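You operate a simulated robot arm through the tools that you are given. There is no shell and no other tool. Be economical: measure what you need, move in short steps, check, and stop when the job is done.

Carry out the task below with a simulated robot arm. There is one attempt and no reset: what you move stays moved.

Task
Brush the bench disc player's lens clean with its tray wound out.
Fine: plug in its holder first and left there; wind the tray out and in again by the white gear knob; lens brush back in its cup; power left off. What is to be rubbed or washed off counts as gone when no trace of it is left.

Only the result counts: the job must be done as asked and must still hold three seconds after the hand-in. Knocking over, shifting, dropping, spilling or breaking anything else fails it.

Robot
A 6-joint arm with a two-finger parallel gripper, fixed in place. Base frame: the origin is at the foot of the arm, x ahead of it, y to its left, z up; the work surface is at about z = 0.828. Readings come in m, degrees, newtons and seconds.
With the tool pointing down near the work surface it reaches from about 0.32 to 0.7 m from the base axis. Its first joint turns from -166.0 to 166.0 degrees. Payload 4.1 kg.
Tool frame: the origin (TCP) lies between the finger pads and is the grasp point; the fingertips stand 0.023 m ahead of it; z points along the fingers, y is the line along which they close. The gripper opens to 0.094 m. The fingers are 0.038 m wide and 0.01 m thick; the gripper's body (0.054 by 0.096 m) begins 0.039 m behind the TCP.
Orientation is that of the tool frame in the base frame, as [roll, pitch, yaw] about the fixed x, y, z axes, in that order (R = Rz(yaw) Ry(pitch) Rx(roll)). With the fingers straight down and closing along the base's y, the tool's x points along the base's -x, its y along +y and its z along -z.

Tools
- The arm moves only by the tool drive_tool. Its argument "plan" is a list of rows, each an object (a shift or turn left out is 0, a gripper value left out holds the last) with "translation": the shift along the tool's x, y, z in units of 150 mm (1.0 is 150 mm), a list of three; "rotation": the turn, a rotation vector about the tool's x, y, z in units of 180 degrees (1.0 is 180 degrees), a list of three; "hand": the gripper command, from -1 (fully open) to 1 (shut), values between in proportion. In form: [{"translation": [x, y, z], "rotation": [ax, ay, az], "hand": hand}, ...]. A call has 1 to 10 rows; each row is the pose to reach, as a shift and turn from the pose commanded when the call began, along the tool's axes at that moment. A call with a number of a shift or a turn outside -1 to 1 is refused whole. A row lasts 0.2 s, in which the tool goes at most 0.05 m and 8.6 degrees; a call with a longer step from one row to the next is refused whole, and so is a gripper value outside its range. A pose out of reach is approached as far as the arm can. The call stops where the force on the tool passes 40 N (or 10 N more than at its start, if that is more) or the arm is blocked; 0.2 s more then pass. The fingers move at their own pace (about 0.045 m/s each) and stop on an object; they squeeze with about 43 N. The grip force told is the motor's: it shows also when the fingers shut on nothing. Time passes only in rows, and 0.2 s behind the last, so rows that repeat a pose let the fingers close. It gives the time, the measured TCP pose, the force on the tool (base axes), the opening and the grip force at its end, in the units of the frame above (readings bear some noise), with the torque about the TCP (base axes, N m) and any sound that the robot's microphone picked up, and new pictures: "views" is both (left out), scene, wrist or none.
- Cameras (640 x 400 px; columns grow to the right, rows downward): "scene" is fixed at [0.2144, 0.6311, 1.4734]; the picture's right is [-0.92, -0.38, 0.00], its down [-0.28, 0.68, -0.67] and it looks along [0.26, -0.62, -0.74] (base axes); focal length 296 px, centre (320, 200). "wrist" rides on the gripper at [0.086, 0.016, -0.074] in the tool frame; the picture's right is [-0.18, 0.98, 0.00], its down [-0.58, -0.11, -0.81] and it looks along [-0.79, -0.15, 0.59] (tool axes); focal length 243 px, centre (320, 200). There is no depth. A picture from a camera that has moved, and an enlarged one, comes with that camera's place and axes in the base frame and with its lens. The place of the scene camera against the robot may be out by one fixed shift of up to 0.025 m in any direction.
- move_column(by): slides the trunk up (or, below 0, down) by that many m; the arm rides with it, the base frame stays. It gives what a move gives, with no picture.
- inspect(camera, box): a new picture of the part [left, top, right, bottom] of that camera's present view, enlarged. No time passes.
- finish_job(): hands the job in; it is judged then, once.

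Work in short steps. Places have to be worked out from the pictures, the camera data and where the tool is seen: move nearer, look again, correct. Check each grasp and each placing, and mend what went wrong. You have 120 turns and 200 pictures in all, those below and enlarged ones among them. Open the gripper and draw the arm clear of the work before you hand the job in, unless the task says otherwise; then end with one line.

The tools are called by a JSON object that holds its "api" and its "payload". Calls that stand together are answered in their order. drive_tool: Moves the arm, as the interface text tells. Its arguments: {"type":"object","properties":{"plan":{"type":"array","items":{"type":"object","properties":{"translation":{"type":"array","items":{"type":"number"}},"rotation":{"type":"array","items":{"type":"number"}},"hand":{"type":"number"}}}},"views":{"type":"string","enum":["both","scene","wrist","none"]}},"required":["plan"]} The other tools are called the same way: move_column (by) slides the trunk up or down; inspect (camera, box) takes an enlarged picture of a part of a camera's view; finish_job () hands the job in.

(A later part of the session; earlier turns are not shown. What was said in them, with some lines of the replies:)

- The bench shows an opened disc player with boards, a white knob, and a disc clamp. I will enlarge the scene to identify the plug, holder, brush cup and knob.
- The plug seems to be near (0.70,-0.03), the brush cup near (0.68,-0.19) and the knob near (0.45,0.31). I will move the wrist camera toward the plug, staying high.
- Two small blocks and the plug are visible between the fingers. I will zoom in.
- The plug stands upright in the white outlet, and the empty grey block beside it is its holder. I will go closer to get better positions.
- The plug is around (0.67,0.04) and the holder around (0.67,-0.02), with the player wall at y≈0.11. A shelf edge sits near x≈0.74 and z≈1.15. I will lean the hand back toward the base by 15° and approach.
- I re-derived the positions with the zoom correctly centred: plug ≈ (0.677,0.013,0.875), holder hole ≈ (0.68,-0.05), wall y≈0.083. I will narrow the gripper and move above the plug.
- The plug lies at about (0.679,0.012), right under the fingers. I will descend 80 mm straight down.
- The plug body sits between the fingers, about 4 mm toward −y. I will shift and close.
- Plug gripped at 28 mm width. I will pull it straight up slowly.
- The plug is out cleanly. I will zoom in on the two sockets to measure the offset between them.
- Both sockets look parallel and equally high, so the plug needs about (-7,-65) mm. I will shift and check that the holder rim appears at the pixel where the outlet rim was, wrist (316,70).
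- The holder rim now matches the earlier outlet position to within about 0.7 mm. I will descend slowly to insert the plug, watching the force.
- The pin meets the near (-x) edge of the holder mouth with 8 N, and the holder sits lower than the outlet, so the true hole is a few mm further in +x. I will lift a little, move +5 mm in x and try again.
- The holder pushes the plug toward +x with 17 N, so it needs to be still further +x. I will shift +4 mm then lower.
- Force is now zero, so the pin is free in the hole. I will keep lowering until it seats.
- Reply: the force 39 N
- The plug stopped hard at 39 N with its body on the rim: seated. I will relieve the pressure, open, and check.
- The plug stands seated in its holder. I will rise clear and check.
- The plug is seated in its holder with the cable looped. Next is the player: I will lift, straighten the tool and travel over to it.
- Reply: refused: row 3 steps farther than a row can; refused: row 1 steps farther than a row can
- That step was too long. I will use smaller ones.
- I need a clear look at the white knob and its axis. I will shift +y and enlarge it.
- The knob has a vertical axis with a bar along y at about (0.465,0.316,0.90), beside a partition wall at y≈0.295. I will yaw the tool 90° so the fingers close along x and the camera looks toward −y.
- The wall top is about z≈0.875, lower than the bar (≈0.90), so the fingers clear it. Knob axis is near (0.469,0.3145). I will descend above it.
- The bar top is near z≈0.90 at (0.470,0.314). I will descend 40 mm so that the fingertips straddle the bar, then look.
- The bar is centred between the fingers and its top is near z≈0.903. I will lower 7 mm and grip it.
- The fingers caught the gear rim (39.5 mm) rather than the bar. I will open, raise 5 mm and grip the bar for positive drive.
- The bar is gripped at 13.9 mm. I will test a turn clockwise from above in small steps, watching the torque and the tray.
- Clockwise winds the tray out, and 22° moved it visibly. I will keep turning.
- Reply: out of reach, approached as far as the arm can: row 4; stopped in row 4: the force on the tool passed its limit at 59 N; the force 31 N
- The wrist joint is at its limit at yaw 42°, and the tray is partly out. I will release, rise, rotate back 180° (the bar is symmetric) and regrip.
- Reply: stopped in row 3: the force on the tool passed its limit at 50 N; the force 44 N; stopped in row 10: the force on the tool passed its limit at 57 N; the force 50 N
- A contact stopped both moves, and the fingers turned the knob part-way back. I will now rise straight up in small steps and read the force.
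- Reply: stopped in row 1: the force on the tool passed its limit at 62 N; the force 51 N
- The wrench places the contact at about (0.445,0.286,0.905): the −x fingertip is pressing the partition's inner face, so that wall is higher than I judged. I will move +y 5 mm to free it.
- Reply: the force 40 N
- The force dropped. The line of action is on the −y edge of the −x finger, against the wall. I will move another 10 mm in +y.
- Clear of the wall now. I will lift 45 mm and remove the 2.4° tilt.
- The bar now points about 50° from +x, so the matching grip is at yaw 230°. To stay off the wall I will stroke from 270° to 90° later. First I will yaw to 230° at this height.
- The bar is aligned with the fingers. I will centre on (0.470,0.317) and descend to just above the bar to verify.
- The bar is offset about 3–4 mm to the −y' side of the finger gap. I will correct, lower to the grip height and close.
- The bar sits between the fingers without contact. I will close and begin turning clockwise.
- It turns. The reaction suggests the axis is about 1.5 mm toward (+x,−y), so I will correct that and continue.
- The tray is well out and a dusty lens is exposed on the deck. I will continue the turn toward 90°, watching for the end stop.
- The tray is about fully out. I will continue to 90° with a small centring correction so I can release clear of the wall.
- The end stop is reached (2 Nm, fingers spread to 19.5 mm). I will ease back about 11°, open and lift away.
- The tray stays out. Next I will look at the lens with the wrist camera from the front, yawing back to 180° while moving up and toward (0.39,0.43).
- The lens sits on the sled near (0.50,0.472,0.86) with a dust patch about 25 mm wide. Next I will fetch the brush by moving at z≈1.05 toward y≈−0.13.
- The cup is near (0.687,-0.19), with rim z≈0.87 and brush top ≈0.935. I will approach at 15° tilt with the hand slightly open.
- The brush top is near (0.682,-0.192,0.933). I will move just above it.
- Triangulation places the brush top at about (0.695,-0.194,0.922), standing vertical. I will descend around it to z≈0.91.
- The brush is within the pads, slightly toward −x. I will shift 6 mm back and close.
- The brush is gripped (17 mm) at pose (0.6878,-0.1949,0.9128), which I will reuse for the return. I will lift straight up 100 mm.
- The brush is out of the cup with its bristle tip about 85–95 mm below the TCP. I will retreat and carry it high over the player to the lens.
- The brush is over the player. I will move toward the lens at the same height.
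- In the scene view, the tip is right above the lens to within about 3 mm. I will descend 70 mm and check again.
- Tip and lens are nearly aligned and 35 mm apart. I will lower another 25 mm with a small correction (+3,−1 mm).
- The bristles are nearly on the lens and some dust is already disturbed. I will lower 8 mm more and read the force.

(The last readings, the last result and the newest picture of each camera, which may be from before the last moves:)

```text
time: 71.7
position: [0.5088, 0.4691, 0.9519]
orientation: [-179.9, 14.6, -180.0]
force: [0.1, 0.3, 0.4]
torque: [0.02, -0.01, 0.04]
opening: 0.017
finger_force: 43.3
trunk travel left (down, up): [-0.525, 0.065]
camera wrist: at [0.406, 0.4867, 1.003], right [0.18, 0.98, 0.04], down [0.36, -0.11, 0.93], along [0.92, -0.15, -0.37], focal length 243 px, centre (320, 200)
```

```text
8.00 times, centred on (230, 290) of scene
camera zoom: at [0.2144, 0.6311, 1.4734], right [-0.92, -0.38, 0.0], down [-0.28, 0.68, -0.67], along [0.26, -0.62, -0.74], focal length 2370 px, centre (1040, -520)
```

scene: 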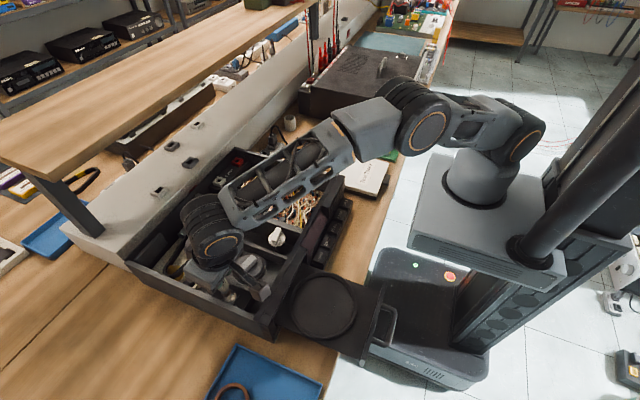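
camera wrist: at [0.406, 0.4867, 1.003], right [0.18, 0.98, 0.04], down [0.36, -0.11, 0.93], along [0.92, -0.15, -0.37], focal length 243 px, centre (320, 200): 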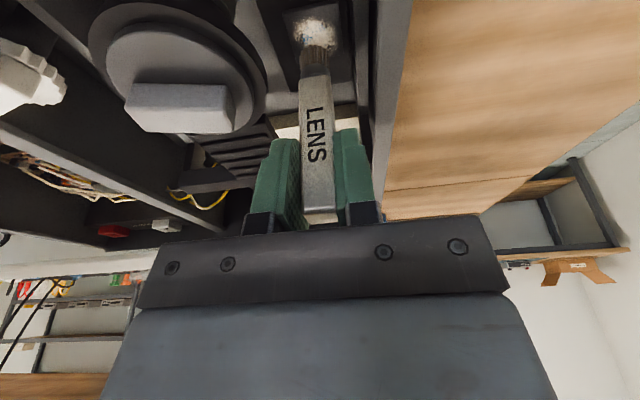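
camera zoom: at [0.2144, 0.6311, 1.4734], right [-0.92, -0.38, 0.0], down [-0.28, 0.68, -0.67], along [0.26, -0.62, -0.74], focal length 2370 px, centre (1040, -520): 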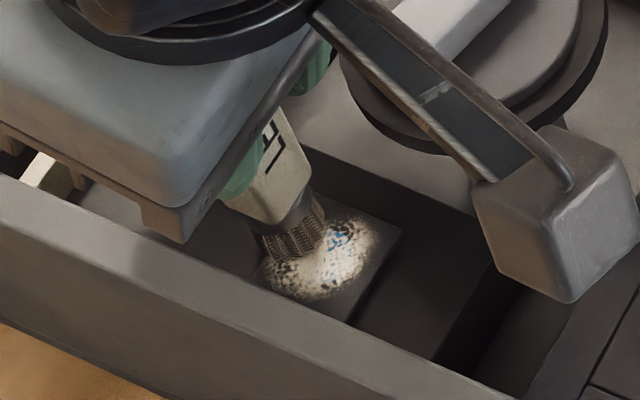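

Solving both views puts the lens centre at about (−5,+3) mm from the tip and 5 mm lower. I will go there in small steps.

{"api": "drive_tool", "payload": {"plan": [{"translation": [0.032, 0.02, -0.008]}, {"translation": [0.0406, 0.02, 0.024]}, {"translation": [0.044, 0.02, 0.037]}, {"translation": [0.044, 0.02, 0.037]}], "views": "wrist"}}

{"api": "inspect", "payload": {"camera": "wrist", "box": [200, 0, 440, 150]}}

{"api": "inspect", "payload": {"camera": "scene", "box": [190, 265, 270, 315]}}

```text
time: 72.7
position: [0.5048, 0.4719, 0.9518]
orientation: [179.6, 15.1, 179.9]
force: [-1.4, -0.2, 34.1]
torque: [-0.01, -0.01, 0.01]
opening: 0.0172
finger_force: 42.5
trunk travel left (down, up): [-0.525, 0.065]
camera wrist: at [0.4006, 0.489, 1.0018], right [0.18, 0.98, 0.05], down [0.35, -0.12, 0.93], along [0.92, -0.15, -0.37], focal length 243 px, centre (320, 200)
```

wrist: 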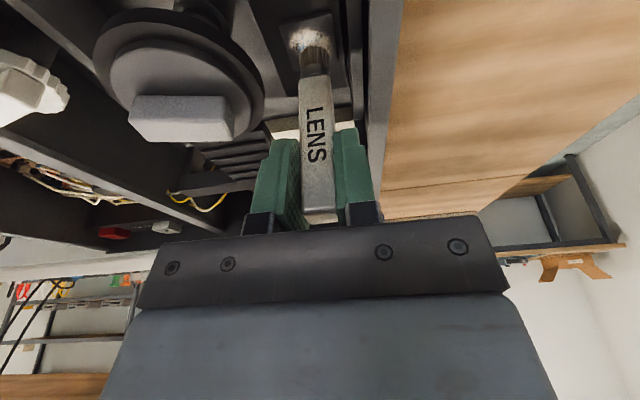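

```text
2.67 times, centred on (320, 75) of wrist
camera zoom: at [0.4006, 0.489, 1.0018], right [0.18, 0.98, 0.05], down [0.35, -0.12, 0.93], along [0.92, -0.15, -0.37], focal length 647 px, centre (320, 533)
```

zoom: 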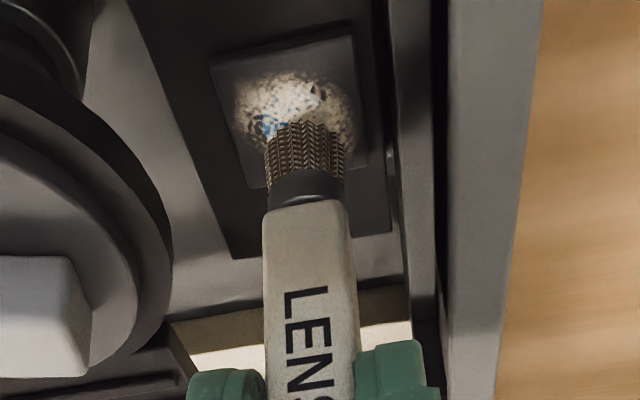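

```text
8.00 times, centred on (230, 290) of scene
camera zoom: at [0.2144, 0.6311, 1.4734], right [-0.92, -0.38, 0.0], down [-0.28, 0.68, -0.67], along [0.26, -0.62, -0.74], focal length 2370 px, centre (1040, -520)
```

zoom: 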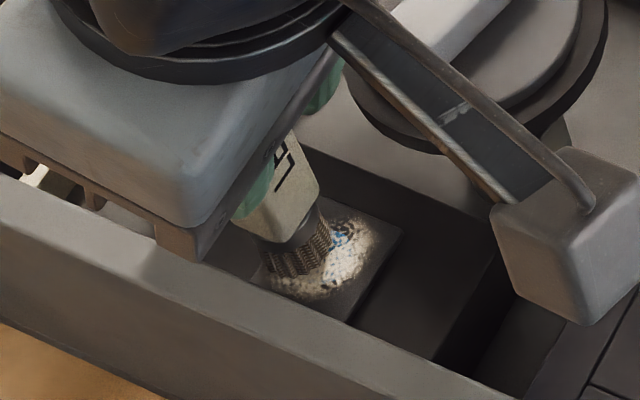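

Contact is confirmed at TCP z≈0.952, and the patch centre is about 9.5 mm toward −x. I will ease the pressure by 5 mm and sweep the centre and +y half.

{"api": "drive_tool", "payload": {"plan": [{"translation": [-0.018, 0, -0.0297]}, {"translation": [0.053, 0, -0.048]}, {"translation": [0.124, 0, -0.0664]}, {"translation": [0.124, 0.033, -0.0664]}, {"translation": [0.053, 0.033, -0.048]}, {"translation": [-0.018, 0.033, -0.0297]}, {"translation": [0.0046, 0.067, -0.0356]}, {"translation": [0.053, 0.067, -0.048]}, {"translation": [0.108, 0.067, -0.0623]}, {"translation": [0.053, 0, -0.048]}], "views": "wrist"}}

{"api": "inspect", "payload": {"camera": "wrist", "box": [200, 0, 440, 150]}}

{"api": "inspect", "payload": {"camera": "scene", "box": [190, 265, 270, 315]}}

```text
time: 74.9
position: [0.4939, 0.4728, 0.9516]
orientation: [-180.0, 14.6, -180.0]
force: [-4.6, 3.4, 17.6]
torque: [0.28, 0.39, 0.01]
opening: 0.017
finger_force: 43.5
trunk travel left (down, up): [-0.525, 0.065]
camera wrist: at [0.3902, 0.4902, 1.0025], right [0.18, 0.98, 0.05], down [0.36, -0.11, 0.93], along [0.92, -0.15, -0.37], focal length 243 px, centre (320, 200)
```

wrist: 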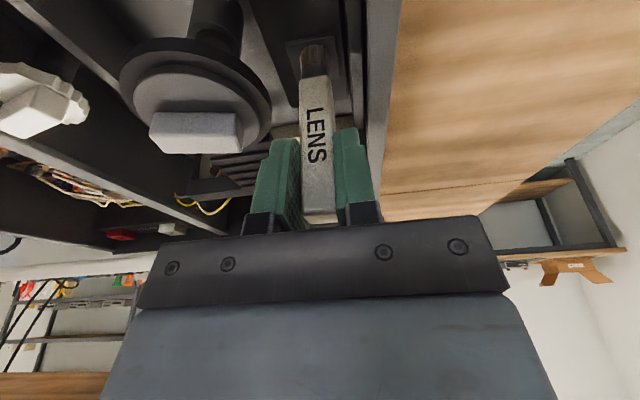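

```text
2.67 times, centred on (320, 75) of wrist
camera zoom: at [0.3902, 0.4902, 1.0025], right [0.18, 0.98, 0.05], down [0.36, -0.11, 0.93], along [0.92, -0.15, -0.37], focal length 647 px, centre (320, 533)
```

zoom: 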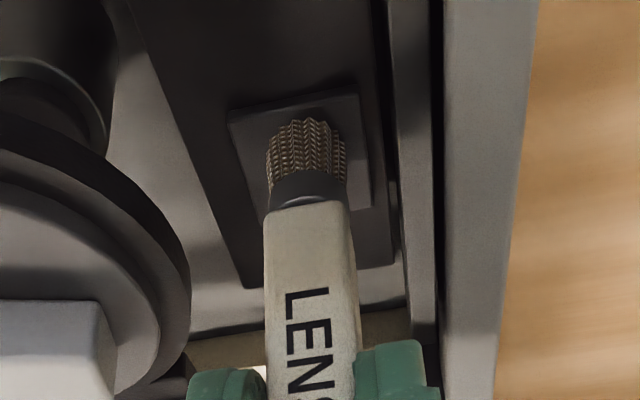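

```text
8.00 times, centred on (230, 290) of scene
camera zoom: at [0.2144, 0.6311, 1.4734], right [-0.92, -0.38, 0.0], down [-0.28, 0.68, -0.67], along [0.26, -0.62, -0.74], focal length 2370 px, centre (1040, -520)
```

zoom: 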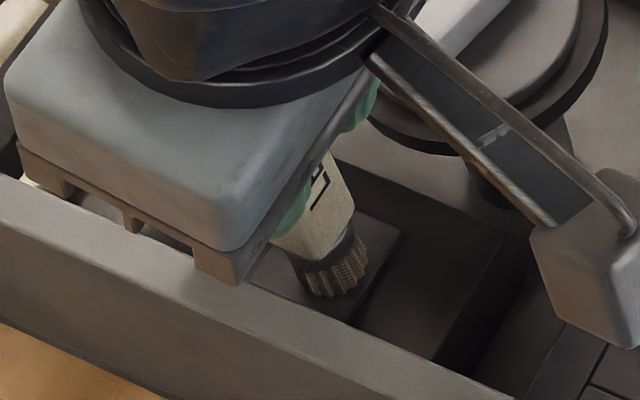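

The dust under the sweep is gone. I will sweep the −y half and repeat the whole area with slightly less pressure.

{"api": "drive_tool", "payload": {"plan": [{"translation": [-0.0025, -0.033, -0.0097]}, {"translation": [-0.0735, -0.033, 0.0087]}, {"translation": [0.0685, -0.033, -0.028]}, {"translation": [0.0556, -0.067, -0.0247]}, {"translation": [-0.0606, -0.067, 0.0053]}, {"translation": [-0.0735, 0, 0.0087]}, {"translation": [0.075, 0, -0.0297]}, {"translation": [0.062, 0.053, -0.0263]}, {"translation": [-0.067, 0.053, 0.007]}, {"translation": [-0.0025, 0, -0.0097]}], "views": "none"}}

{"api": "drive_tool", "payload": {"plan": [{"translation": [-0.02, 0, -0.08]}, {"translation": [-0.05, 0, -0.19]}, {"translation": [-0.08, 0, -0.33]}, {"translation": [-0.08, 0, -0.33]}], "views": "wrist"}}

{"api": "inspect", "payload": {"camera": "wrist", "box": [240, 0, 400, 100]}}

{"api": "inspect", "payload": {"camera": "scene", "box": [190, 265, 270, 315]}}

```text
time: 77.1
position: [0.4955, 0.4727, 0.9529]
orientation: [-179.7, 14.4, -180.0]
force: [-0.2, 1.1, 2.3]
torque: [0.02, 0.01, 0.0]
opening: 0.0171
finger_force: 43.4
trunk travel left (down, up): [-0.525, 0.065]
```

```text
time: 78.1
position: [0.4931, 0.4732, 1.0016]
orientation: [-179.9, 14.6, -179.9]
force: [-0.3, 0.6, -0.6]
torque: [-0.03, -0.04, 0.0]
opening: 0.017
finger_force: 42.4
trunk travel left (down, up): [-0.525, 0.065]
camera wrist: at [0.3895, 0.4904, 1.0524], right [0.18, 0.98, 0.04], down [0.36, -0.11, 0.93], along [0.92, -0.15, -0.37], focal length 243 px, centre (320, 200)
```

wrist: 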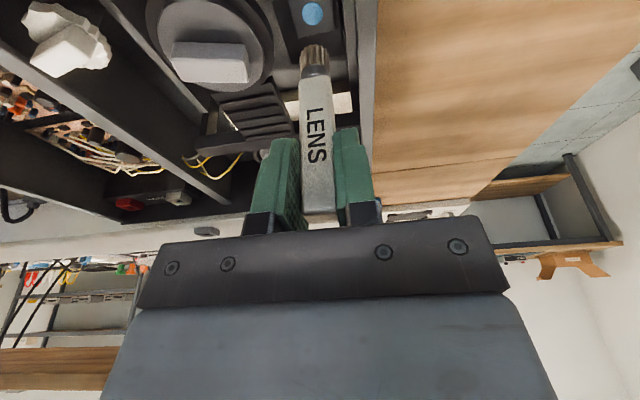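

```text
4.00 times, centred on (320, 50) of wrist
camera zoom: at [0.3895, 0.4904, 1.0524], right [0.18, 0.98, 0.04], down [0.36, -0.11, 0.93], along [0.92, -0.15, -0.37], focal length 970 px, centre (320, 800)
```

zoom: 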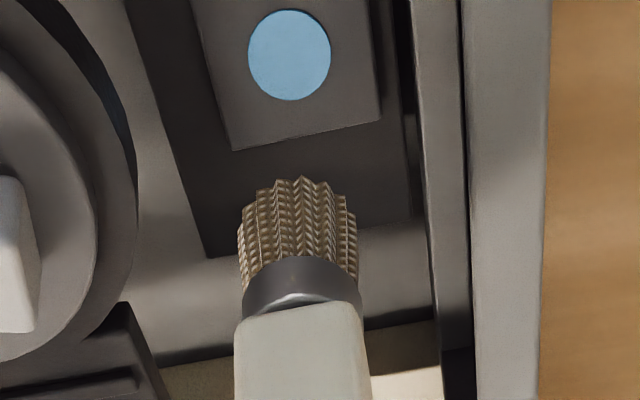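

```text
8.00 times, centred on (230, 290) of scene
camera zoom: at [0.2144, 0.6311, 1.4734], right [-0.92, -0.38, 0.0], down [-0.28, 0.68, -0.67], along [0.26, -0.62, -0.74], focal length 2370 px, centre (1040, -520)
```

zoom: 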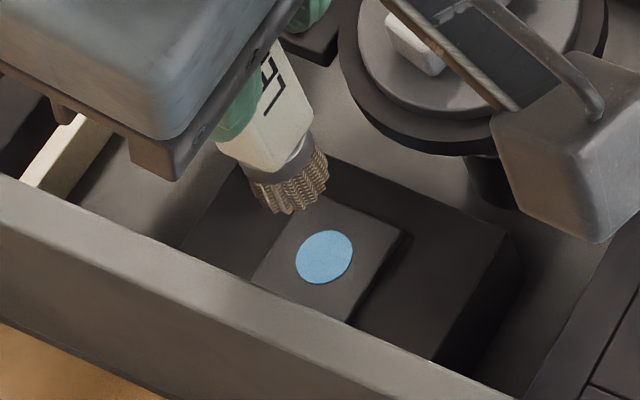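

The lens is now clean and clear blue with no trace left. The brush has not slipped, so I will carry it back along the same high path.

{"api": "drive_tool", "payload": {"plan": [{"translation": [0.0, 0, -0.2]}, {"translation": [0.166, 0, -0.422]}, {"translation": [0.166, -0.25, -0.422]}, {"translation": [0.166, -0.5, -0.422]}, {"translation": [0.166, -0.75, -0.422]}, {"translation": [0.166, -1, -0.422]}], "views": "none"}}

{"api": "drive_tool", "payload": {"plan": [{"translation": [0, -0.25, 0]}, {"translation": [0, -0.5, 0]}, {"translation": [0, -0.75, 0]}, {"translation": [0, -1, 0]}], "views": "none"}}

{"api": "drive_tool", "payload": {"plan": [{"translation": [0, -0.25, 0]}, {"translation": [0, -0.5, 0]}, {"translation": [0, -0.75, 0]}, {"translation": [0, -1, 0]}], "views": "none"}}

{"api": "drive_tool", "payload": {"plan": [{"translation": [-0.14, -0.24, 0.04]}, {"translation": [-0.29, -0.48, 0.08]}, {"translation": [-0.44, -0.72, 0.12]}, {"translation": [-0.58, -0.95, 0.15]}, {"translation": [-0.58, -1, 0.15]}, {"translation": [-0.58, -1, 0.15]}], "views": "none"}}

```text
time: 79.5
position: [0.4542, 0.3212, 1.0568]
orientation: [-179.9, 14.6, 180.0]
force: [-0.3, 0.1, 0.0]
torque: [0.02, -0.02, -0.02]
opening: 0.0169
finger_force: 43.1
trunk travel left (down, up): [-0.525, 0.065]
```

```text
time: 80.5
position: [0.4557, 0.1743, 1.0569]
orientation: [-179.9, 14.6, 180.0]
force: [-0.2, 1.0, -0.2]
torque: [0.01, 0.03, -0.02]
opening: 0.0171
finger_force: 43.1
trunk travel left (down, up): [-0.525, 0.065]
```

```text
time: 81.5
position: [0.4546, 0.0236, 1.0585]
orientation: [-179.9, 14.6, 179.9]
force: [0.4, 0.2, -0.5]
torque: [0.01, 0.01, -0.04]
opening: 0.017
finger_force: 43.1
trunk travel left (down, up): [-0.525, 0.065]
```

```text
time: 82.9
position: [0.5439, -0.1282, 1.0599]
orientation: [-179.9, 14.6, 179.9]
force: [-0.3, 0.7, -0.1]
torque: [-0.01, -0.04, 0.01]
opening: 0.0169
finger_force: 42.5
trunk travel left (down, up): [-0.525, 0.065]
```

I will go to above the cup, at the same spot where I lifted the brush out.

{"api": "drive_tool", "payload": {"plan": [{"translation": [0, -0.25, 0]}, {"translation": [-0.1, -0.447, 0.05]}, {"translation": [-0.35, -0.447, 0.2]}, {"translation": [-0.6, -0.447, 0.35]}, {"translation": [-0.863, -0.447, 0.498]}, {"translation": [-0.863, -0.447, 0.498]}, {"translation": [-0.863, -0.447, 0.498]}], "views": "both"}}

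{"api": "inspect", "payload": {"camera": "wrist", "box": [200, 0, 440, 150]}}

{"api": "inspect", "payload": {"camera": "scene", "box": [242, 60, 370, 140]}}

```text
time: 84.5
position: [0.6864, -0.1928, 1.0197]
orientation: [-179.8, 14.6, -180.0]
force: [0.3, 0.5, -1.0]
torque: [0.01, -0.01, 0.01]
opening: 0.0173
finger_force: 42.7
trunk travel left (down, up): [-0.525, 0.065]
camera wrist: at [0.5832, -0.1762, 1.0709], right [0.18, 0.98, 0.04], down [0.36, -0.11, 0.93], along [0.92, -0.15, -0.37], focal length 243 px, centre (320, 200)
```

scene: 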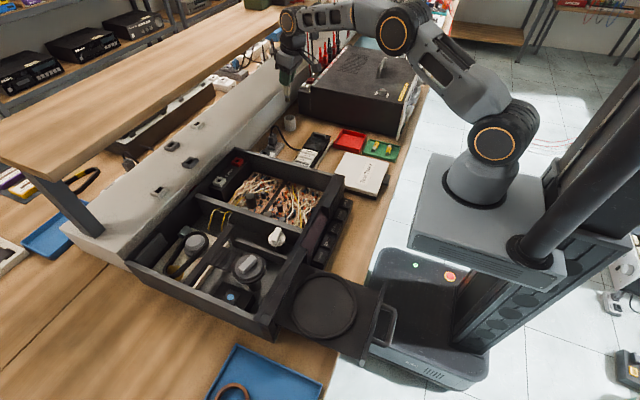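
wrist: 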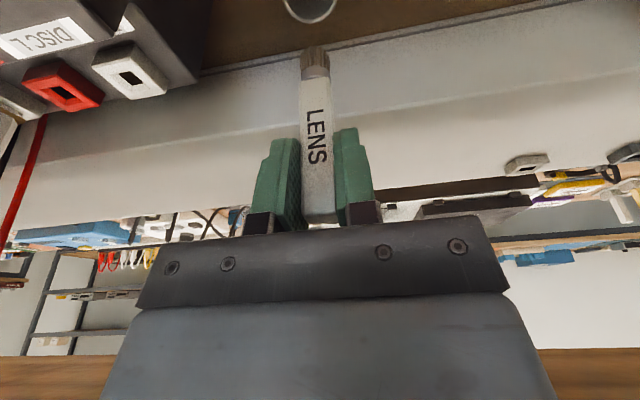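

```text
2.67 times, centred on (320, 75) of wrist
camera zoom: at [0.5832, -0.1762, 1.0709], right [0.18, 0.98, 0.04], down [0.36, -0.11, 0.93], along [0.92, -0.15, -0.37], focal length 647 px, centre (320, 533)
```

zoom: 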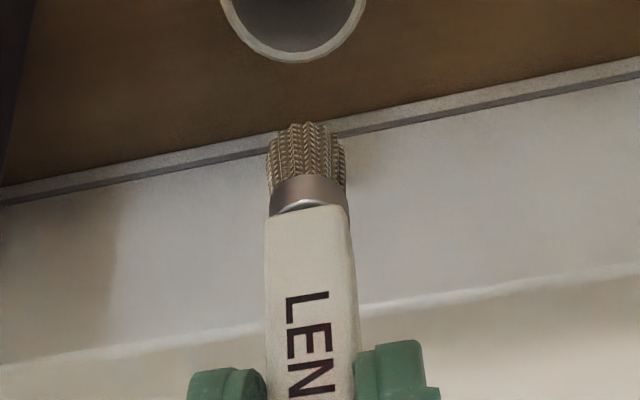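

```text
5.00 times, centred on (306, 100) of scene
camera zoom: at [0.2144, 0.6311, 1.4734], right [-0.92, -0.38, 0.0], down [-0.28, 0.68, -0.67], along [0.26, -0.62, -0.74], focal length 1481 px, centre (390, 700)
```

zoom: 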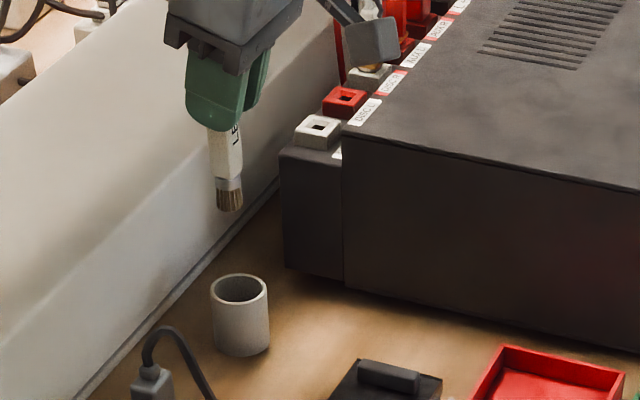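

Well aligned; I need (+1.4,−2 mm) to match the original grasp. I will lower the brush into the cup gradually.

{"api": "drive_tool", "payload": {"plan": [{"translation": [-0.009, -0.0133, 0.002]}, {"translation": [0.03, -0.0133, 0.15]}, {"translation": [0.065, -0.0133, 0.29]}, {"translation": [0.1, -0.0133, 0.42]}, {"translation": [0.13, -0.0133, 0.54]}, {"translation": [0.15, -0.0133, 0.62]}, {"translation": [0.165, -0.0133, 0.676]}, {"translation": [0.165, -0.0133, 0.676]}], "views": "wrist"}}

{"api": "inspect", "payload": {"camera": "wrist", "box": [200, 60, 440, 210]}}

{"api": "inspect", "payload": {"camera": "scene", "box": [242, 80, 338, 140]}}

```text
time: 86.3
position: [0.6892, -0.1951, 0.9152]
orientation: [-179.9, 14.5, -179.9]
force: [0.7, -0.4, -0.1]
torque: [0.0, 0.04, -0.01]
opening: 0.017
finger_force: 43.3
trunk travel left (down, up): [-0.525, 0.065]
camera wrist: at [0.5856, -0.1784, 0.9658], right [0.18, 0.98, 0.04], down [0.36, -0.11, 0.93], along [0.92, -0.15, -0.37], focal length 243 px, centre (320, 200)
```

wrist: 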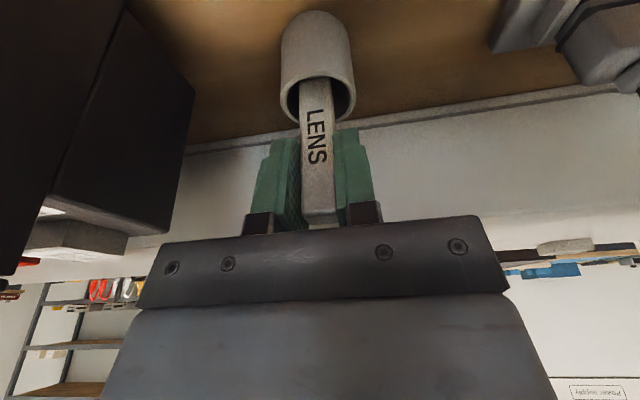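

```text
2.67 times, centred on (320, 135) of wrist
camera zoom: at [0.5856, -0.1784, 0.9658], right [0.18, 0.98, 0.04], down [0.36, -0.11, 0.93], along [0.92, -0.15, -0.37], focal length 647 px, centre (320, 373)
```

zoom: 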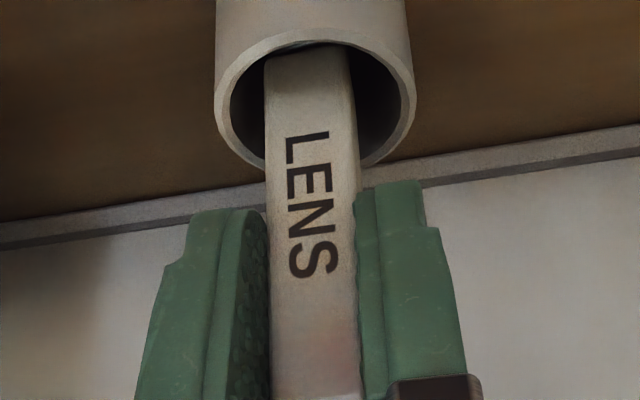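

```text
6.67 times, centred on (290, 110) of scene
camera zoom: at [0.2144, 0.6311, 1.4734], right [-0.92, -0.38, 0.0], down [-0.28, 0.68, -0.67], along [0.26, -0.62, -0.74], focal length 1975 px, centre (520, 800)
```

zoom: 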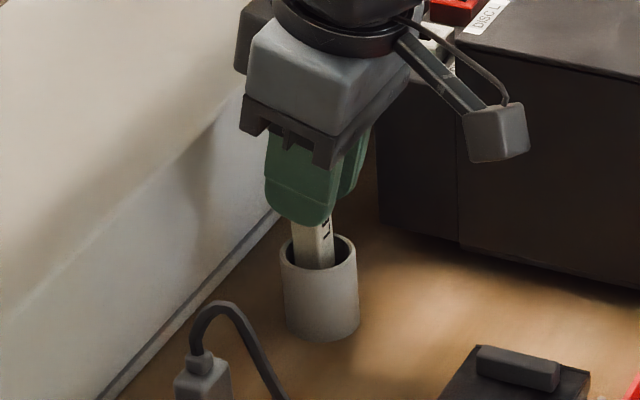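

The brush is inside the cup. I will lower 4–5 mm more until it touches the bottom.

{"api": "drive_tool", "payload": {"plan": [{"translation": [0.0025, 0, 0.0097]}, {"translation": [0.005, 0, 0.019]}, {"translation": [0.0075, 0, 0.029]}, {"translation": [0.0075, 0, 0.029]}], "views": "none"}}

```text
time: 87.3
position: [0.6887, -0.1971, 0.9112]
orientation: [-179.9, 14.7, 180.0]
force: [-0.7, 0.8, 2.4]
torque: [0.06, -0.04, 0.0]
opening: 0.0172
finger_force: 43.6
trunk travel left (down, up): [-0.525, 0.065]
```

There is light contact (2.4 N) with the cup floor. I will open and check that the brush stands.

{"api": "drive_tool", "payload": {"plan": [{"hand": 0.5}, {"hand": 0.0}, {"hand": -0.1}, {"hand": -0.1}], "views": "wrist"}}

{"api": "drive_tool", "payload": {"plan": [{"translation": [-0.042, 0, -0.16]}, {"translation": [-0.1, 0, -0.38]}, {"translation": [-0.169, 0, -0.645]}, {"translation": [0.1, 0, -0.72]}, {"translation": [0.35, 0, -0.78]}, {"translation": [0.35, 0, -0.78]}], "views": "both"}}

{"api": "inspect", "payload": {"camera": "scene", "box": [232, 90, 328, 150]}}

```text
time: 88.3
position: [0.6883, -0.1964, 0.9116]
orientation: [-179.9, 14.6, -180.0]
force: [0.0, -0.1, -0.3]
torque: [0.03, -0.02, 0.01]
opening: 0.0515
finger_force: 0.1
trunk travel left (down, up): [-0.525, 0.065]
camera wrist: at [0.5859, -0.1789, 0.9618], right [0.18, 0.98, 0.04], down [0.36, -0.11, 0.93], along [0.92, -0.15, -0.37], focal length 243 px, centre (320, 200)
```

wrist: 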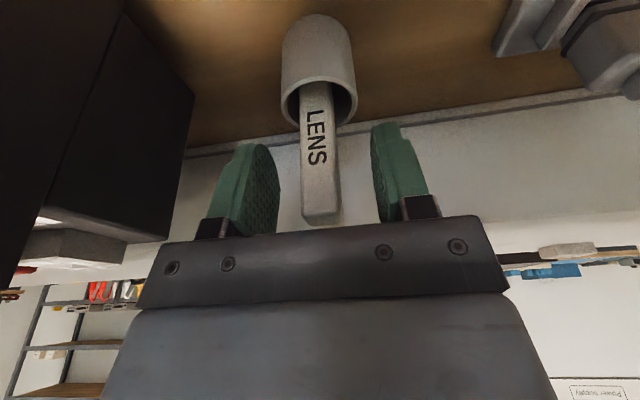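

```text
time: 89.7
position: [0.608, -0.1969, 1.0106]
orientation: [-179.9, 14.7, 180.0]
force: [-0.7, -0.5, 0.9]
torque: [0.01, 0.02, -0.03]
opening: 0.0515
finger_force: 0.0
trunk travel left (down, up): [-0.525, 0.065]
camera wrist: at [0.5058, -0.1791, 1.0624], right [0.18, 0.98, 0.04], down [0.36, -0.11, 0.93], along [0.92, -0.15, -0.37], focal length 243 px, centre (320, 200)
```

scene: 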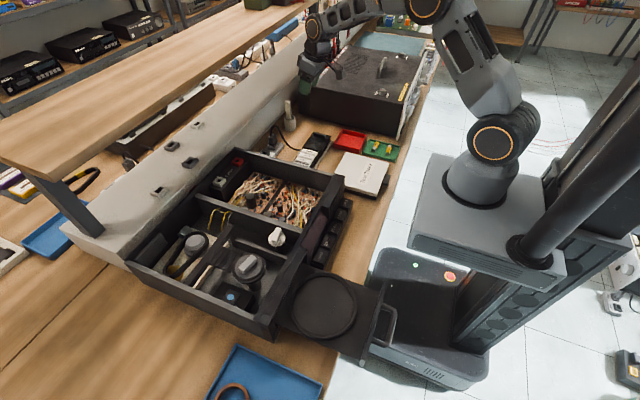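
wrist: 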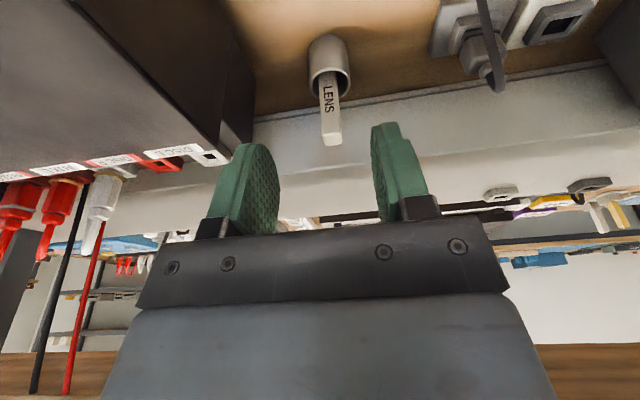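

```text
6.67 times, centred on (280, 120) of scene
camera zoom: at [0.2144, 0.6311, 1.4734], right [-0.92, -0.38, 0.0], down [-0.28, 0.68, -0.67], along [0.26, -0.62, -0.74], focal length 1975 px, centre (587, 733)
```

zoom: 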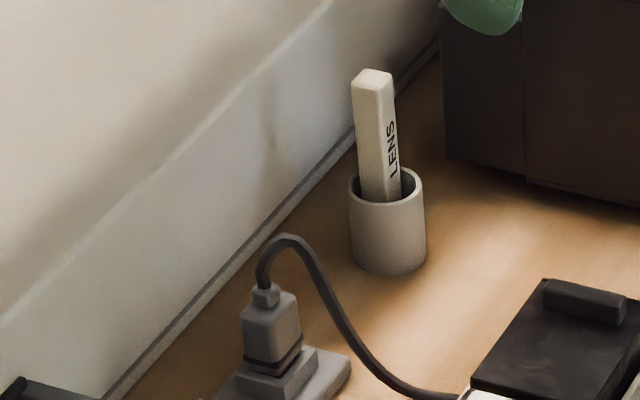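

The brush is back upright in its cup and the plug is still in its holder. I will return to the knob to wind the tray in.

{"api": "drive_tool", "payload": {"plan": [{"translation": [0.2, 0, -0.1], "rotation": [0, 0.02, 0]}, {"translation": [0.4, 0, -0.2], "rotation": [0, 0.04, 0]}, {"translation": [0.6, 0, -0.35], "rotation": [0, 0.06, 0]}, {"translation": [0.8, 0, -0.5], "rotation": [0, 0.0817, 0]}, {"translation": [0.8, 0.3, -0.5], "rotation": [0, 0.0817, 0]}, {"translation": [0.8, 0.6, -0.5], "rotation": [0, 0.0817, 0]}, {"translation": [0.8, 0.9, -0.5], "rotation": [0, 0.0817, 0]}, {"translation": [0.8, 1, -0.5], "rotation": [0, 0.0817, 0]}], "views": "none"}}

{"api": "drive_tool", "payload": {"plan": [{"translation": [0, 0.25, 0]}, {"translation": [0, 0.5, 0]}, {"translation": [0, 0.75, 0]}, {"translation": [0, 1, 0]}], "views": "none"}}

{"api": "drive_tool", "payload": {"plan": [{"translation": [0, 0.25, 0]}, {"translation": [0, 0.5, 0]}, {"translation": [0, 0.75, 0]}, {"translation": [0, 1, 0]}], "views": "none"}}

```text
time: 91.5
position: [0.4736, -0.0445, 1.0512]
orientation: [-179.8, 0.0, -180.0]
force: [0.3, 0.9, -0.3]
torque: [-0.01, -0.02, 0.04]
opening: 0.0517
finger_force: 0.1
trunk travel left (down, up): [-0.525, 0.065]
```

```text
time: 92.5
position: [0.4747, 0.104, 1.0529]
orientation: [-179.9, 0.0, 179.8]
force: [0.1, -0.3, -0.3]
torque: [0.02, -0.01, -0.02]
opening: 0.0516
finger_force: 0.0
trunk travel left (down, up): [-0.525, 0.065]
```

```text
time: 93.5
position: [0.474, 0.2536, 1.0511]
orientation: [-179.8, -0.2, 180.0]
force: [0.2, -0.9, -0.2]
torque: [-0.05, 0.03, 0.0]
opening: 0.0516
finger_force: 0.1
trunk travel left (down, up): [-0.525, 0.065]
```

Next I will yaw to 101° above the knob.

{"api": "drive_tool", "payload": {"plan": [{"translation": [0.02, 0.1, 0], "rotation": [0, 0, 0.044]}, {"translation": [0.02, 0.2, 0], "rotation": [0, 0, 0.088]}, {"translation": [0.02, 0.3, 0], "rotation": [0, 0, 0.132]}, {"translation": [0.02, 0.4, 0], "rotation": [0, 0, 0.176]}, {"translation": [0.02, 0.4, 0.1], "rotation": [0, 0, 0.22]}, {"translation": [0.02, 0.4, 0.2], "rotation": [0, 0, 0.264]}, {"translation": [0.02, 0.4, 0.3], "rotation": [0, 0, 0.308]}, {"translation": [0.02, 0.4, 0.4], "rotation": [0, 0, 0.352]}, {"translation": [0.02, 0.4, 0.5], "rotation": [0, 0, 0.396]}, {"translation": [0.02, 0.4, 0.5], "rotation": [0, 0, 0.44]}], "views": "wrist"}}

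{"api": "inspect", "payload": {"camera": "wrist", "box": [200, 20, 440, 170]}}

```text
time: 95.7
position: [0.4714, 0.313, 0.9772]
orientation: [-179.8, 0.2, 100.6]
force: [-0.7, -0.5, 0.5]
torque: [0.01, -0.04, 0.0]
opening: 0.0517
finger_force: 0.1
trunk travel left (down, up): [-0.525, 0.065]
camera wrist: at [0.4705, 0.4023, 1.0516], right [1.0, 0.0, 0.0], down [0.0, -0.59, 0.81], along [0.0, -0.81, -0.59], focal length 243 px, centre (320, 200)
```

wrist: 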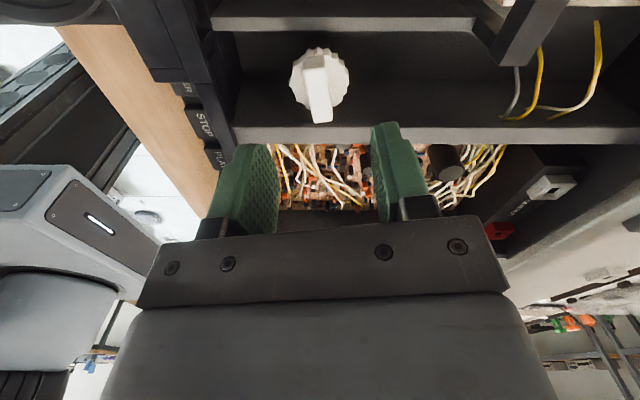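

```text
2.67 times, centred on (320, 95) of wrist
camera zoom: at [0.4705, 0.4023, 1.0516], right [1.0, 0.0, 0.0], down [0.0, -0.59, 0.81], along [0.0, -0.81, -0.59], focal length 647 px, centre (320, 480)
```

zoom: 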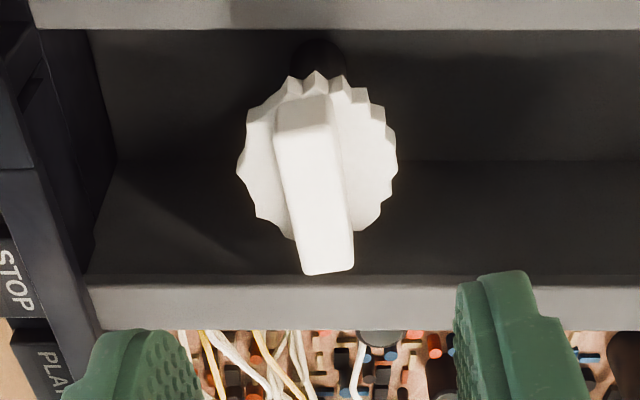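

The bar is aligned with the fingers. I will narrow the opening to 32 mm, descend to the grip height and close.

{"api": "drive_tool", "payload": {"plan": [{"translation": [0, 0, 0.15], "hand": 0.32}, {"translation": [0.007, 0, 0.3]}, {"translation": [0.007, 0, 0.4]}, {"translation": [0.007, 0, 0.4]}, {"translation": [0.007, 0, 0.4], "hand": 1}, {"translation": [0.007, 0, 0.4], "hand": 1}, {"translation": [0.007, 0, 0.4], "hand": 1}], "views": "wrist"}}

{"api": "inspect", "payload": {"camera": "wrist", "box": [200, 60, 440, 210]}}

```text
time: 97.3
position: [0.4702, 0.3144, 0.9174]
orientation: [-179.8, 0.2, 100.8]
force: [-5.0, -1.5, -1.8]
torque: [0.06, -0.07, -0.01]
opening: 0.0138
finger_force: 45.4
trunk travel left (down, up): [-0.525, 0.065]
camera wrist: at [0.4692, 0.4038, 0.9917], right [1.0, 0.0, 0.0], down [0.0, -0.59, 0.81], along [0.0, -0.81, -0.59], focal length 243 px, centre (320, 200)
```

wrist: 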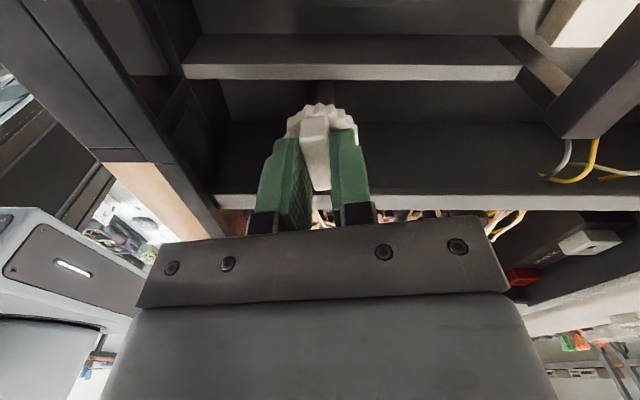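

```text
2.67 times, centred on (320, 135) of wrist
camera zoom: at [0.4692, 0.4038, 0.9917], right [1.0, 0.0, 0.0], down [0.0, -0.59, 0.81], along [0.0, -0.81, -0.59], focal length 647 px, centre (320, 373)
```

zoom: 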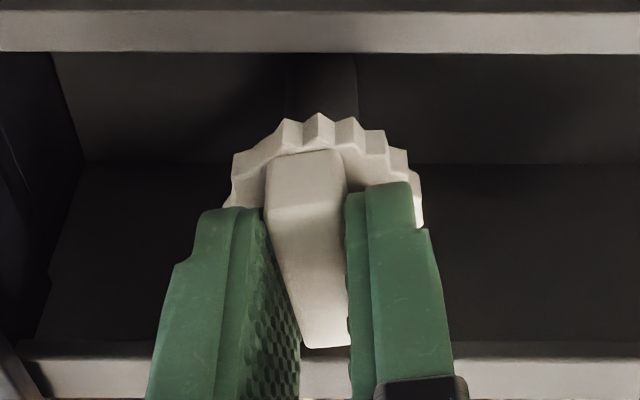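

The bar is gripped at 13.8 mm. I will now turn counter-clockwise to wind the tray in.

{"api": "drive_tool", "payload": {"plan": [{"rotation": [0, 0, -0.035]}, {"rotation": [0, 0, -0.07]}, {"rotation": [0, 0, -0.105]}, {"rotation": [0, 0, -0.14]}, {"rotation": [0, 0, -0.175]}, {"rotation": [0, 0, -0.21]}, {"rotation": [0, 0, -0.245]}, {"rotation": [0, 0, -0.28]}, {"rotation": [0, 0, -0.28]}], "views": "scene"}}

```text
time: 99.3
position: [0.4687, 0.3132, 0.9163]
orientation: [-179.7, -0.1, 151.3]
force: [-15.0, -12.3, -16.1]
torque: [-0.55, -0.88, -0.03]
opening: 0.0139
finger_force: 44.9
trunk travel left (down, up): [-0.525, 0.065]
```

scene: 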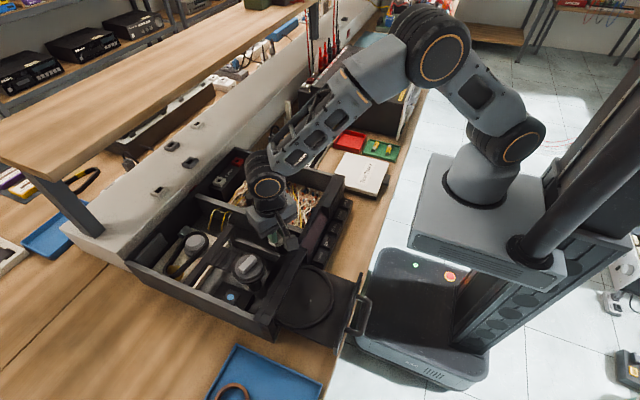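

The tray is coming in. The reaction is growing, so I will recentre by about (−2,−1.5) mm and 1 mm lower, and continue.

{"api": "drive_tool", "payload": {"plan": [{"translation": [0.007, -0.015, 0.0067]}, {"translation": [0.007, -0.015, 0.0067], "rotation": [0, 0, -0.035]}, {"translation": [0.007, -0.015, 0.0067], "rotation": [0, 0, -0.07]}, {"translation": [0.007, -0.015, 0.0067], "rotation": [0, 0, -0.105]}, {"translation": [0.007, -0.015, 0.0067], "rotation": [0, 0, -0.14]}, {"translation": [0.007, -0.015, 0.0067], "rotation": [0, 0, -0.175]}, {"translation": [0.007, -0.015, 0.0067], "rotation": [0, 0, -0.21]}, {"translation": [0.007, -0.015, 0.0067], "rotation": [0, 0, -0.245]}, {"translation": [0.007, -0.015, 0.0067], "rotation": [0, 0, -0.245]}], "views": "scene"}}

```text
time: 101.3
position: [0.4688, 0.313, 0.918]
orientation: [-180.0, -0.1, -164.7]
force: [-2.4, -13.1, 1.0]
torque: [-0.32, 0.19, 0.01]
opening: 0.0139
finger_force: 45.1
trunk travel left (down, up): [-0.525, 0.065]
```

scene: 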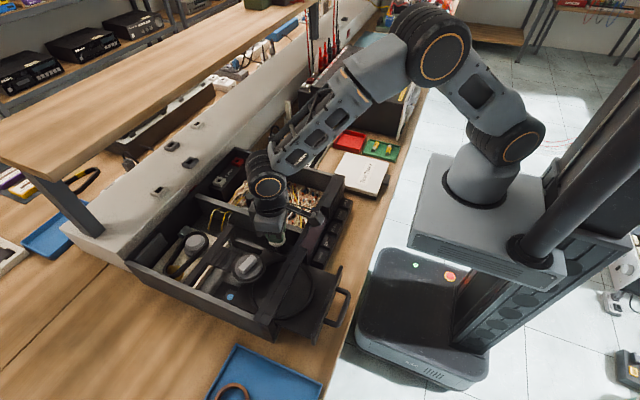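

Well in. I will continue the turn through about 225°, watching for wall contact.

{"api": "drive_tool", "payload": {"plan": [{"rotation": [0, 0, -0.035]}, {"rotation": [0, 0, -0.07]}, {"rotation": [0, 0, -0.105]}, {"rotation": [0, 0, -0.14]}, {"rotation": [0, 0, -0.175]}, {"rotation": [0, 0, -0.21]}, {"rotation": [0, 0, -0.245]}, {"rotation": [0, 0, -0.245]}], "views": "scene"}}

```text
time: 103.1
position: [0.4688, 0.3116, 0.9173]
orientation: [179.9, -0.1, -120.6]
force: [4.9, -19.9, 1.4]
torque: [-0.93, 0.14, 0.0]
opening: 0.014
finger_force: 45.1
trunk travel left (down, up): [-0.525, 0.065]
```

scene: 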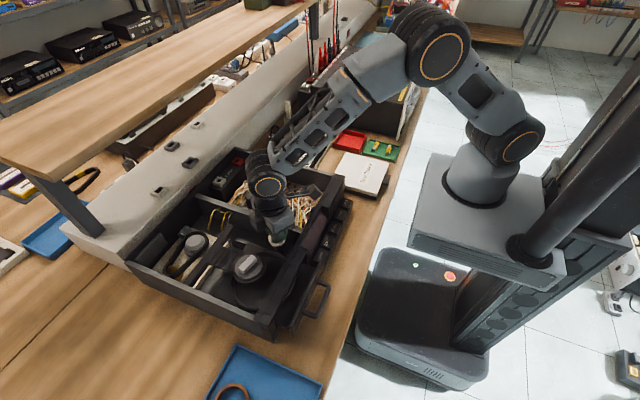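

Nearly closed. I will turn the last 30–35° with a small −y correction, stopping at the end stop.

{"api": "drive_tool", "payload": {"plan": [{"rotation": [0, 0, -0.03]}, {"translation": [0.005, -0.005, 0], "rotation": [0, 0, -0.06]}, {"translation": [0.0097, -0.01, 0], "rotation": [0, 0, -0.09]}, {"translation": [0.0097, -0.01, 0], "rotation": [0, 0, -0.12]}, {"translation": [0.0097, -0.01, 0], "rotation": [0, 0, -0.15]}, {"translation": [0.0097, -0.01, 0], "rotation": [0, 0, -0.17]}, {"translation": [0.0097, -0.01, 0], "rotation": [0, 0, -0.17]}], "views": "scene"}}

{"api": "inspect", "payload": {"camera": "scene", "box": [200, 210, 360, 310]}}

```text
time: 104.7
position: [0.4695, 0.3115, 0.9163]
orientation: [-180.0, 0.2, -89.9]
force: [8.9, 0.6, 7.7]
torque: [0.43, -0.18, 0.01]
opening: 0.0139
finger_force: 45.1
trunk travel left (down, up): [-0.525, 0.065]
```

scene: 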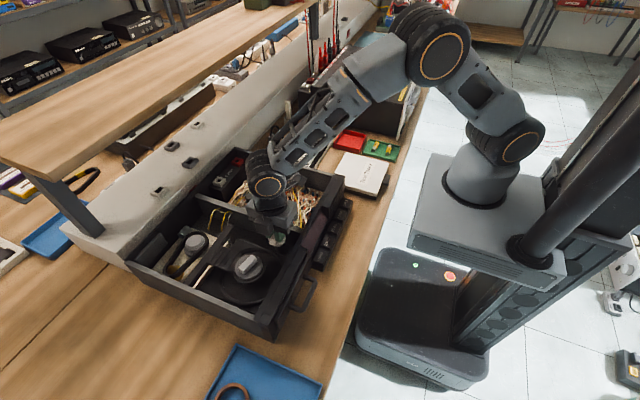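

```text
4.00 times, centred on (280, 260) of scene
camera zoom: at [0.2144, 0.6311, 1.4734], right [-0.92, -0.38, 0.0], down [-0.28, 0.68, -0.67], along [0.26, -0.62, -0.74], focal length 1185 px, centre (480, -40)
```

zoom: 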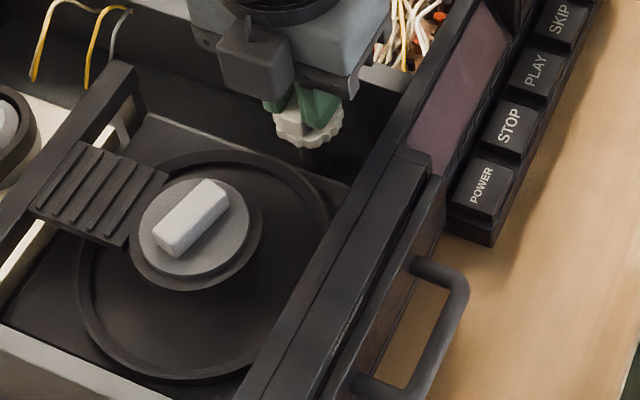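

The tray looks closed at yaw 270°, the original bar direction, but I have felt no stop yet. I will try a few more degrees gently.

{"api": "drive_tool", "payload": {"plan": [{"rotation": [0, 0, -0.015]}, {"rotation": [0, 0, -0.03]}, {"rotation": [0, 0, -0.045]}, {"rotation": [0, 0, -0.045]}], "views": "none"}}

{"api": "inspect", "payload": {"camera": "scene", "box": [200, 210, 360, 310]}}

```text
time: 105.7
position: [0.4694, 0.3118, 0.9174]
orientation: [179.9, 0.0, -82.1]
force: [12.2, -1.2, 9.9]
torque: [0.74, -0.26, -1.92]
opening: 0.018
finger_force: 44.5
trunk travel left (down, up): [-0.525, 0.065]
```

```text
4.00 times, centred on (280, 260) of scene
camera zoom: at [0.2144, 0.6311, 1.4734], right [-0.92, -0.38, 0.0], down [-0.28, 0.68, -0.67], along [0.26, -0.62, -0.74], focal length 1185 px, centre (480, -40)
```

zoom: 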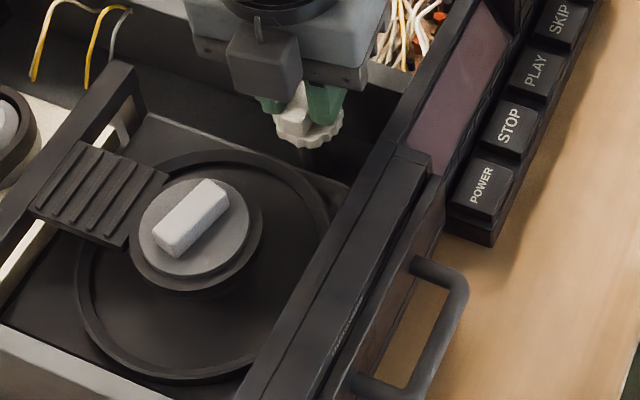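

The end stop is felt (−1.9 Nm): the tray is fully in. I will ease back 8° to the bar's own angle, open slightly and lift off.

{"api": "drive_tool", "payload": {"plan": [{"rotation": [0, 0, 0.02]}, {"rotation": [0, 0, 0.042]}, {"rotation": [0, 0, 0.042], "hand": 0.6}, {"rotation": [0, 0, 0.042], "hand": 0.35}, {"translation": [0, 0, -0.05], "rotation": [0, 0, 0.042]}, {"translation": [0, 0, -0.2], "rotation": [0, 0, 0.042]}, {"translation": [0, 0, -0.5], "rotation": [0, 0, 0.042]}, {"translation": [0, 0, -0.8], "rotation": [0, 0, 0.042]}, {"translation": [0, 0, -0.8], "rotation": [0, 0, 0.042]}], "views": "both"}}

{"api": "inspect", "payload": {"camera": "scene", "box": [200, 210, 360, 310]}}

```text
time: 107.7
position: [0.4666, 0.3121, 1.0362]
orientation: [179.9, 0.0, -89.5]
force: [0.3, -0.5, -0.1]
torque: [-0.01, -0.01, 0.04]
opening: 0.0305
finger_force: 0.1
trunk travel left (down, up): [-0.525, 0.065]
camera wrist: at [0.4511, 0.2263, 1.1115], right [-0.98, 0.18, 0.0], down [0.11, 0.58, 0.8], along [0.14, 0.79, -0.59], focal length 243 px, centre (320, 200)
```

scene: 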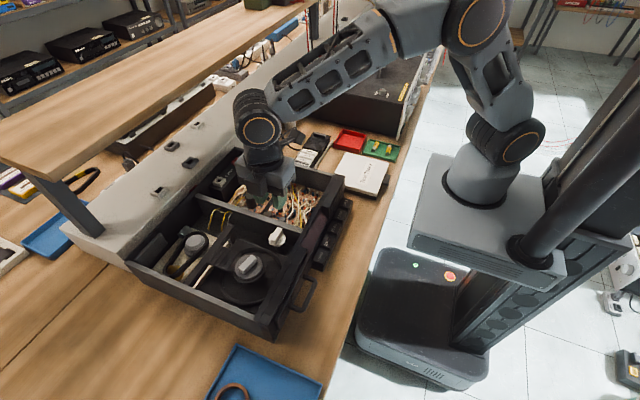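
wrist: 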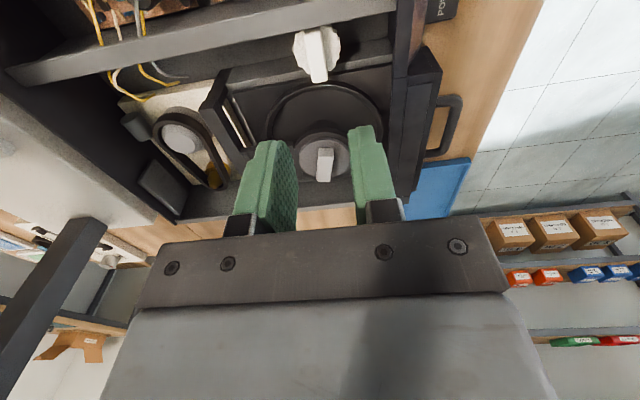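

```text
4.00 times, centred on (280, 260) of scene
camera zoom: at [0.2144, 0.6311, 1.4734], right [-0.92, -0.38, 0.0], down [-0.28, 0.68, -0.67], along [0.26, -0.62, -0.74], focal length 1185 px, centre (480, -40)
```

zoom: 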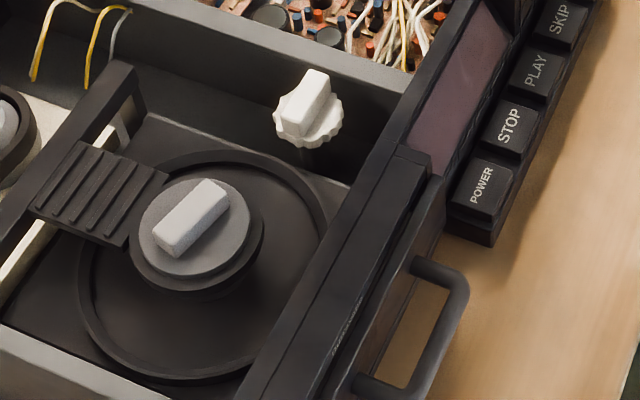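

The tray is back at its original closed position and the knob is free. I will open the gripper and draw the arm clear.

{"api": "drive_tool", "payload": {"plan": [{"translation": [0, 0, -0.25], "hand": -0.6}, {"translation": [0, 0.1, -0.5], "hand": -1}, {"translation": [0, 0.35, -0.7]}, {"translation": [0, 0.6, -0.8]}, {"translation": [0, 0.6, -0.8]}], "views": "scene"}}

{"api": "inspect", "payload": {"camera": "scene", "box": [190, 90, 382, 210]}}

```text
time: 108.9
position: [0.3774, 0.3126, 1.1575]
orientation: [179.8, -0.1, -89.5]
force: [0.2, 0.3, 0.4]
torque: [-0.01, -0.05, 0.01]
opening: 0.0942
finger_force: 0.1
trunk travel left (down, up): [-0.525, 0.065]
```

scene: 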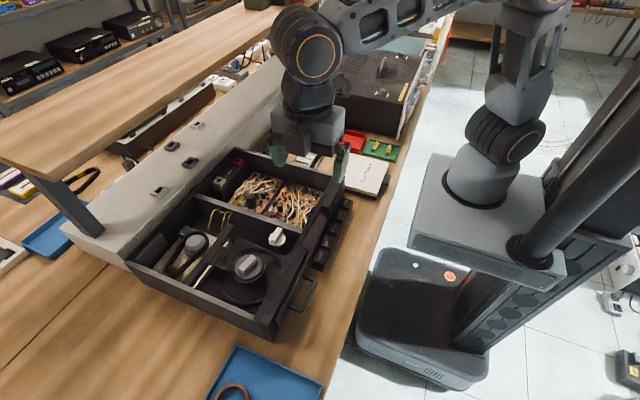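

```text
3.33 times, centred on (286, 150) of scene
camera zoom: at [0.2144, 0.6311, 1.4734], right [-0.92, -0.38, 0.0], down [-0.28, 0.68, -0.67], along [0.26, -0.62, -0.74], focal length 988 px, centre (433, 367)
```

zoom: 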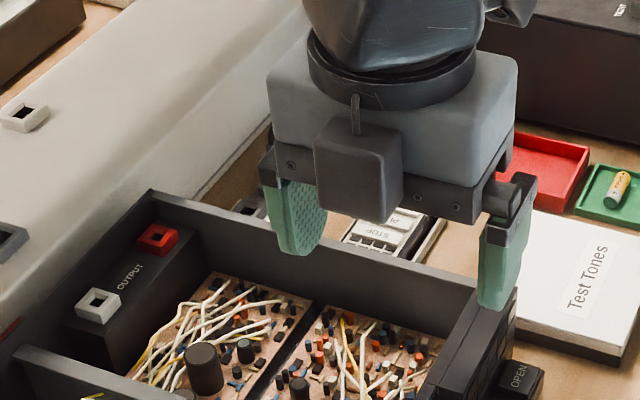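

The arm is clear, the tray is in, the lens is clean, and the brush and plug are in their places. I am handing in.

{"api": "finish_job", "payload": {}}

```text
The job is handed in.
```

I brushed the disc player's lens clean with the tray wound out, and no trace of dust showed in the close-up pictures. The plug went into its holder first and is still there. The tray is wound back in by the white knob, the brush is back in its cup, and the power was never touched. While I was turning the knob, a fingertip pressed hard on the player's inner partition wall (up to about 60 N); I saw nothing moved or damaged.
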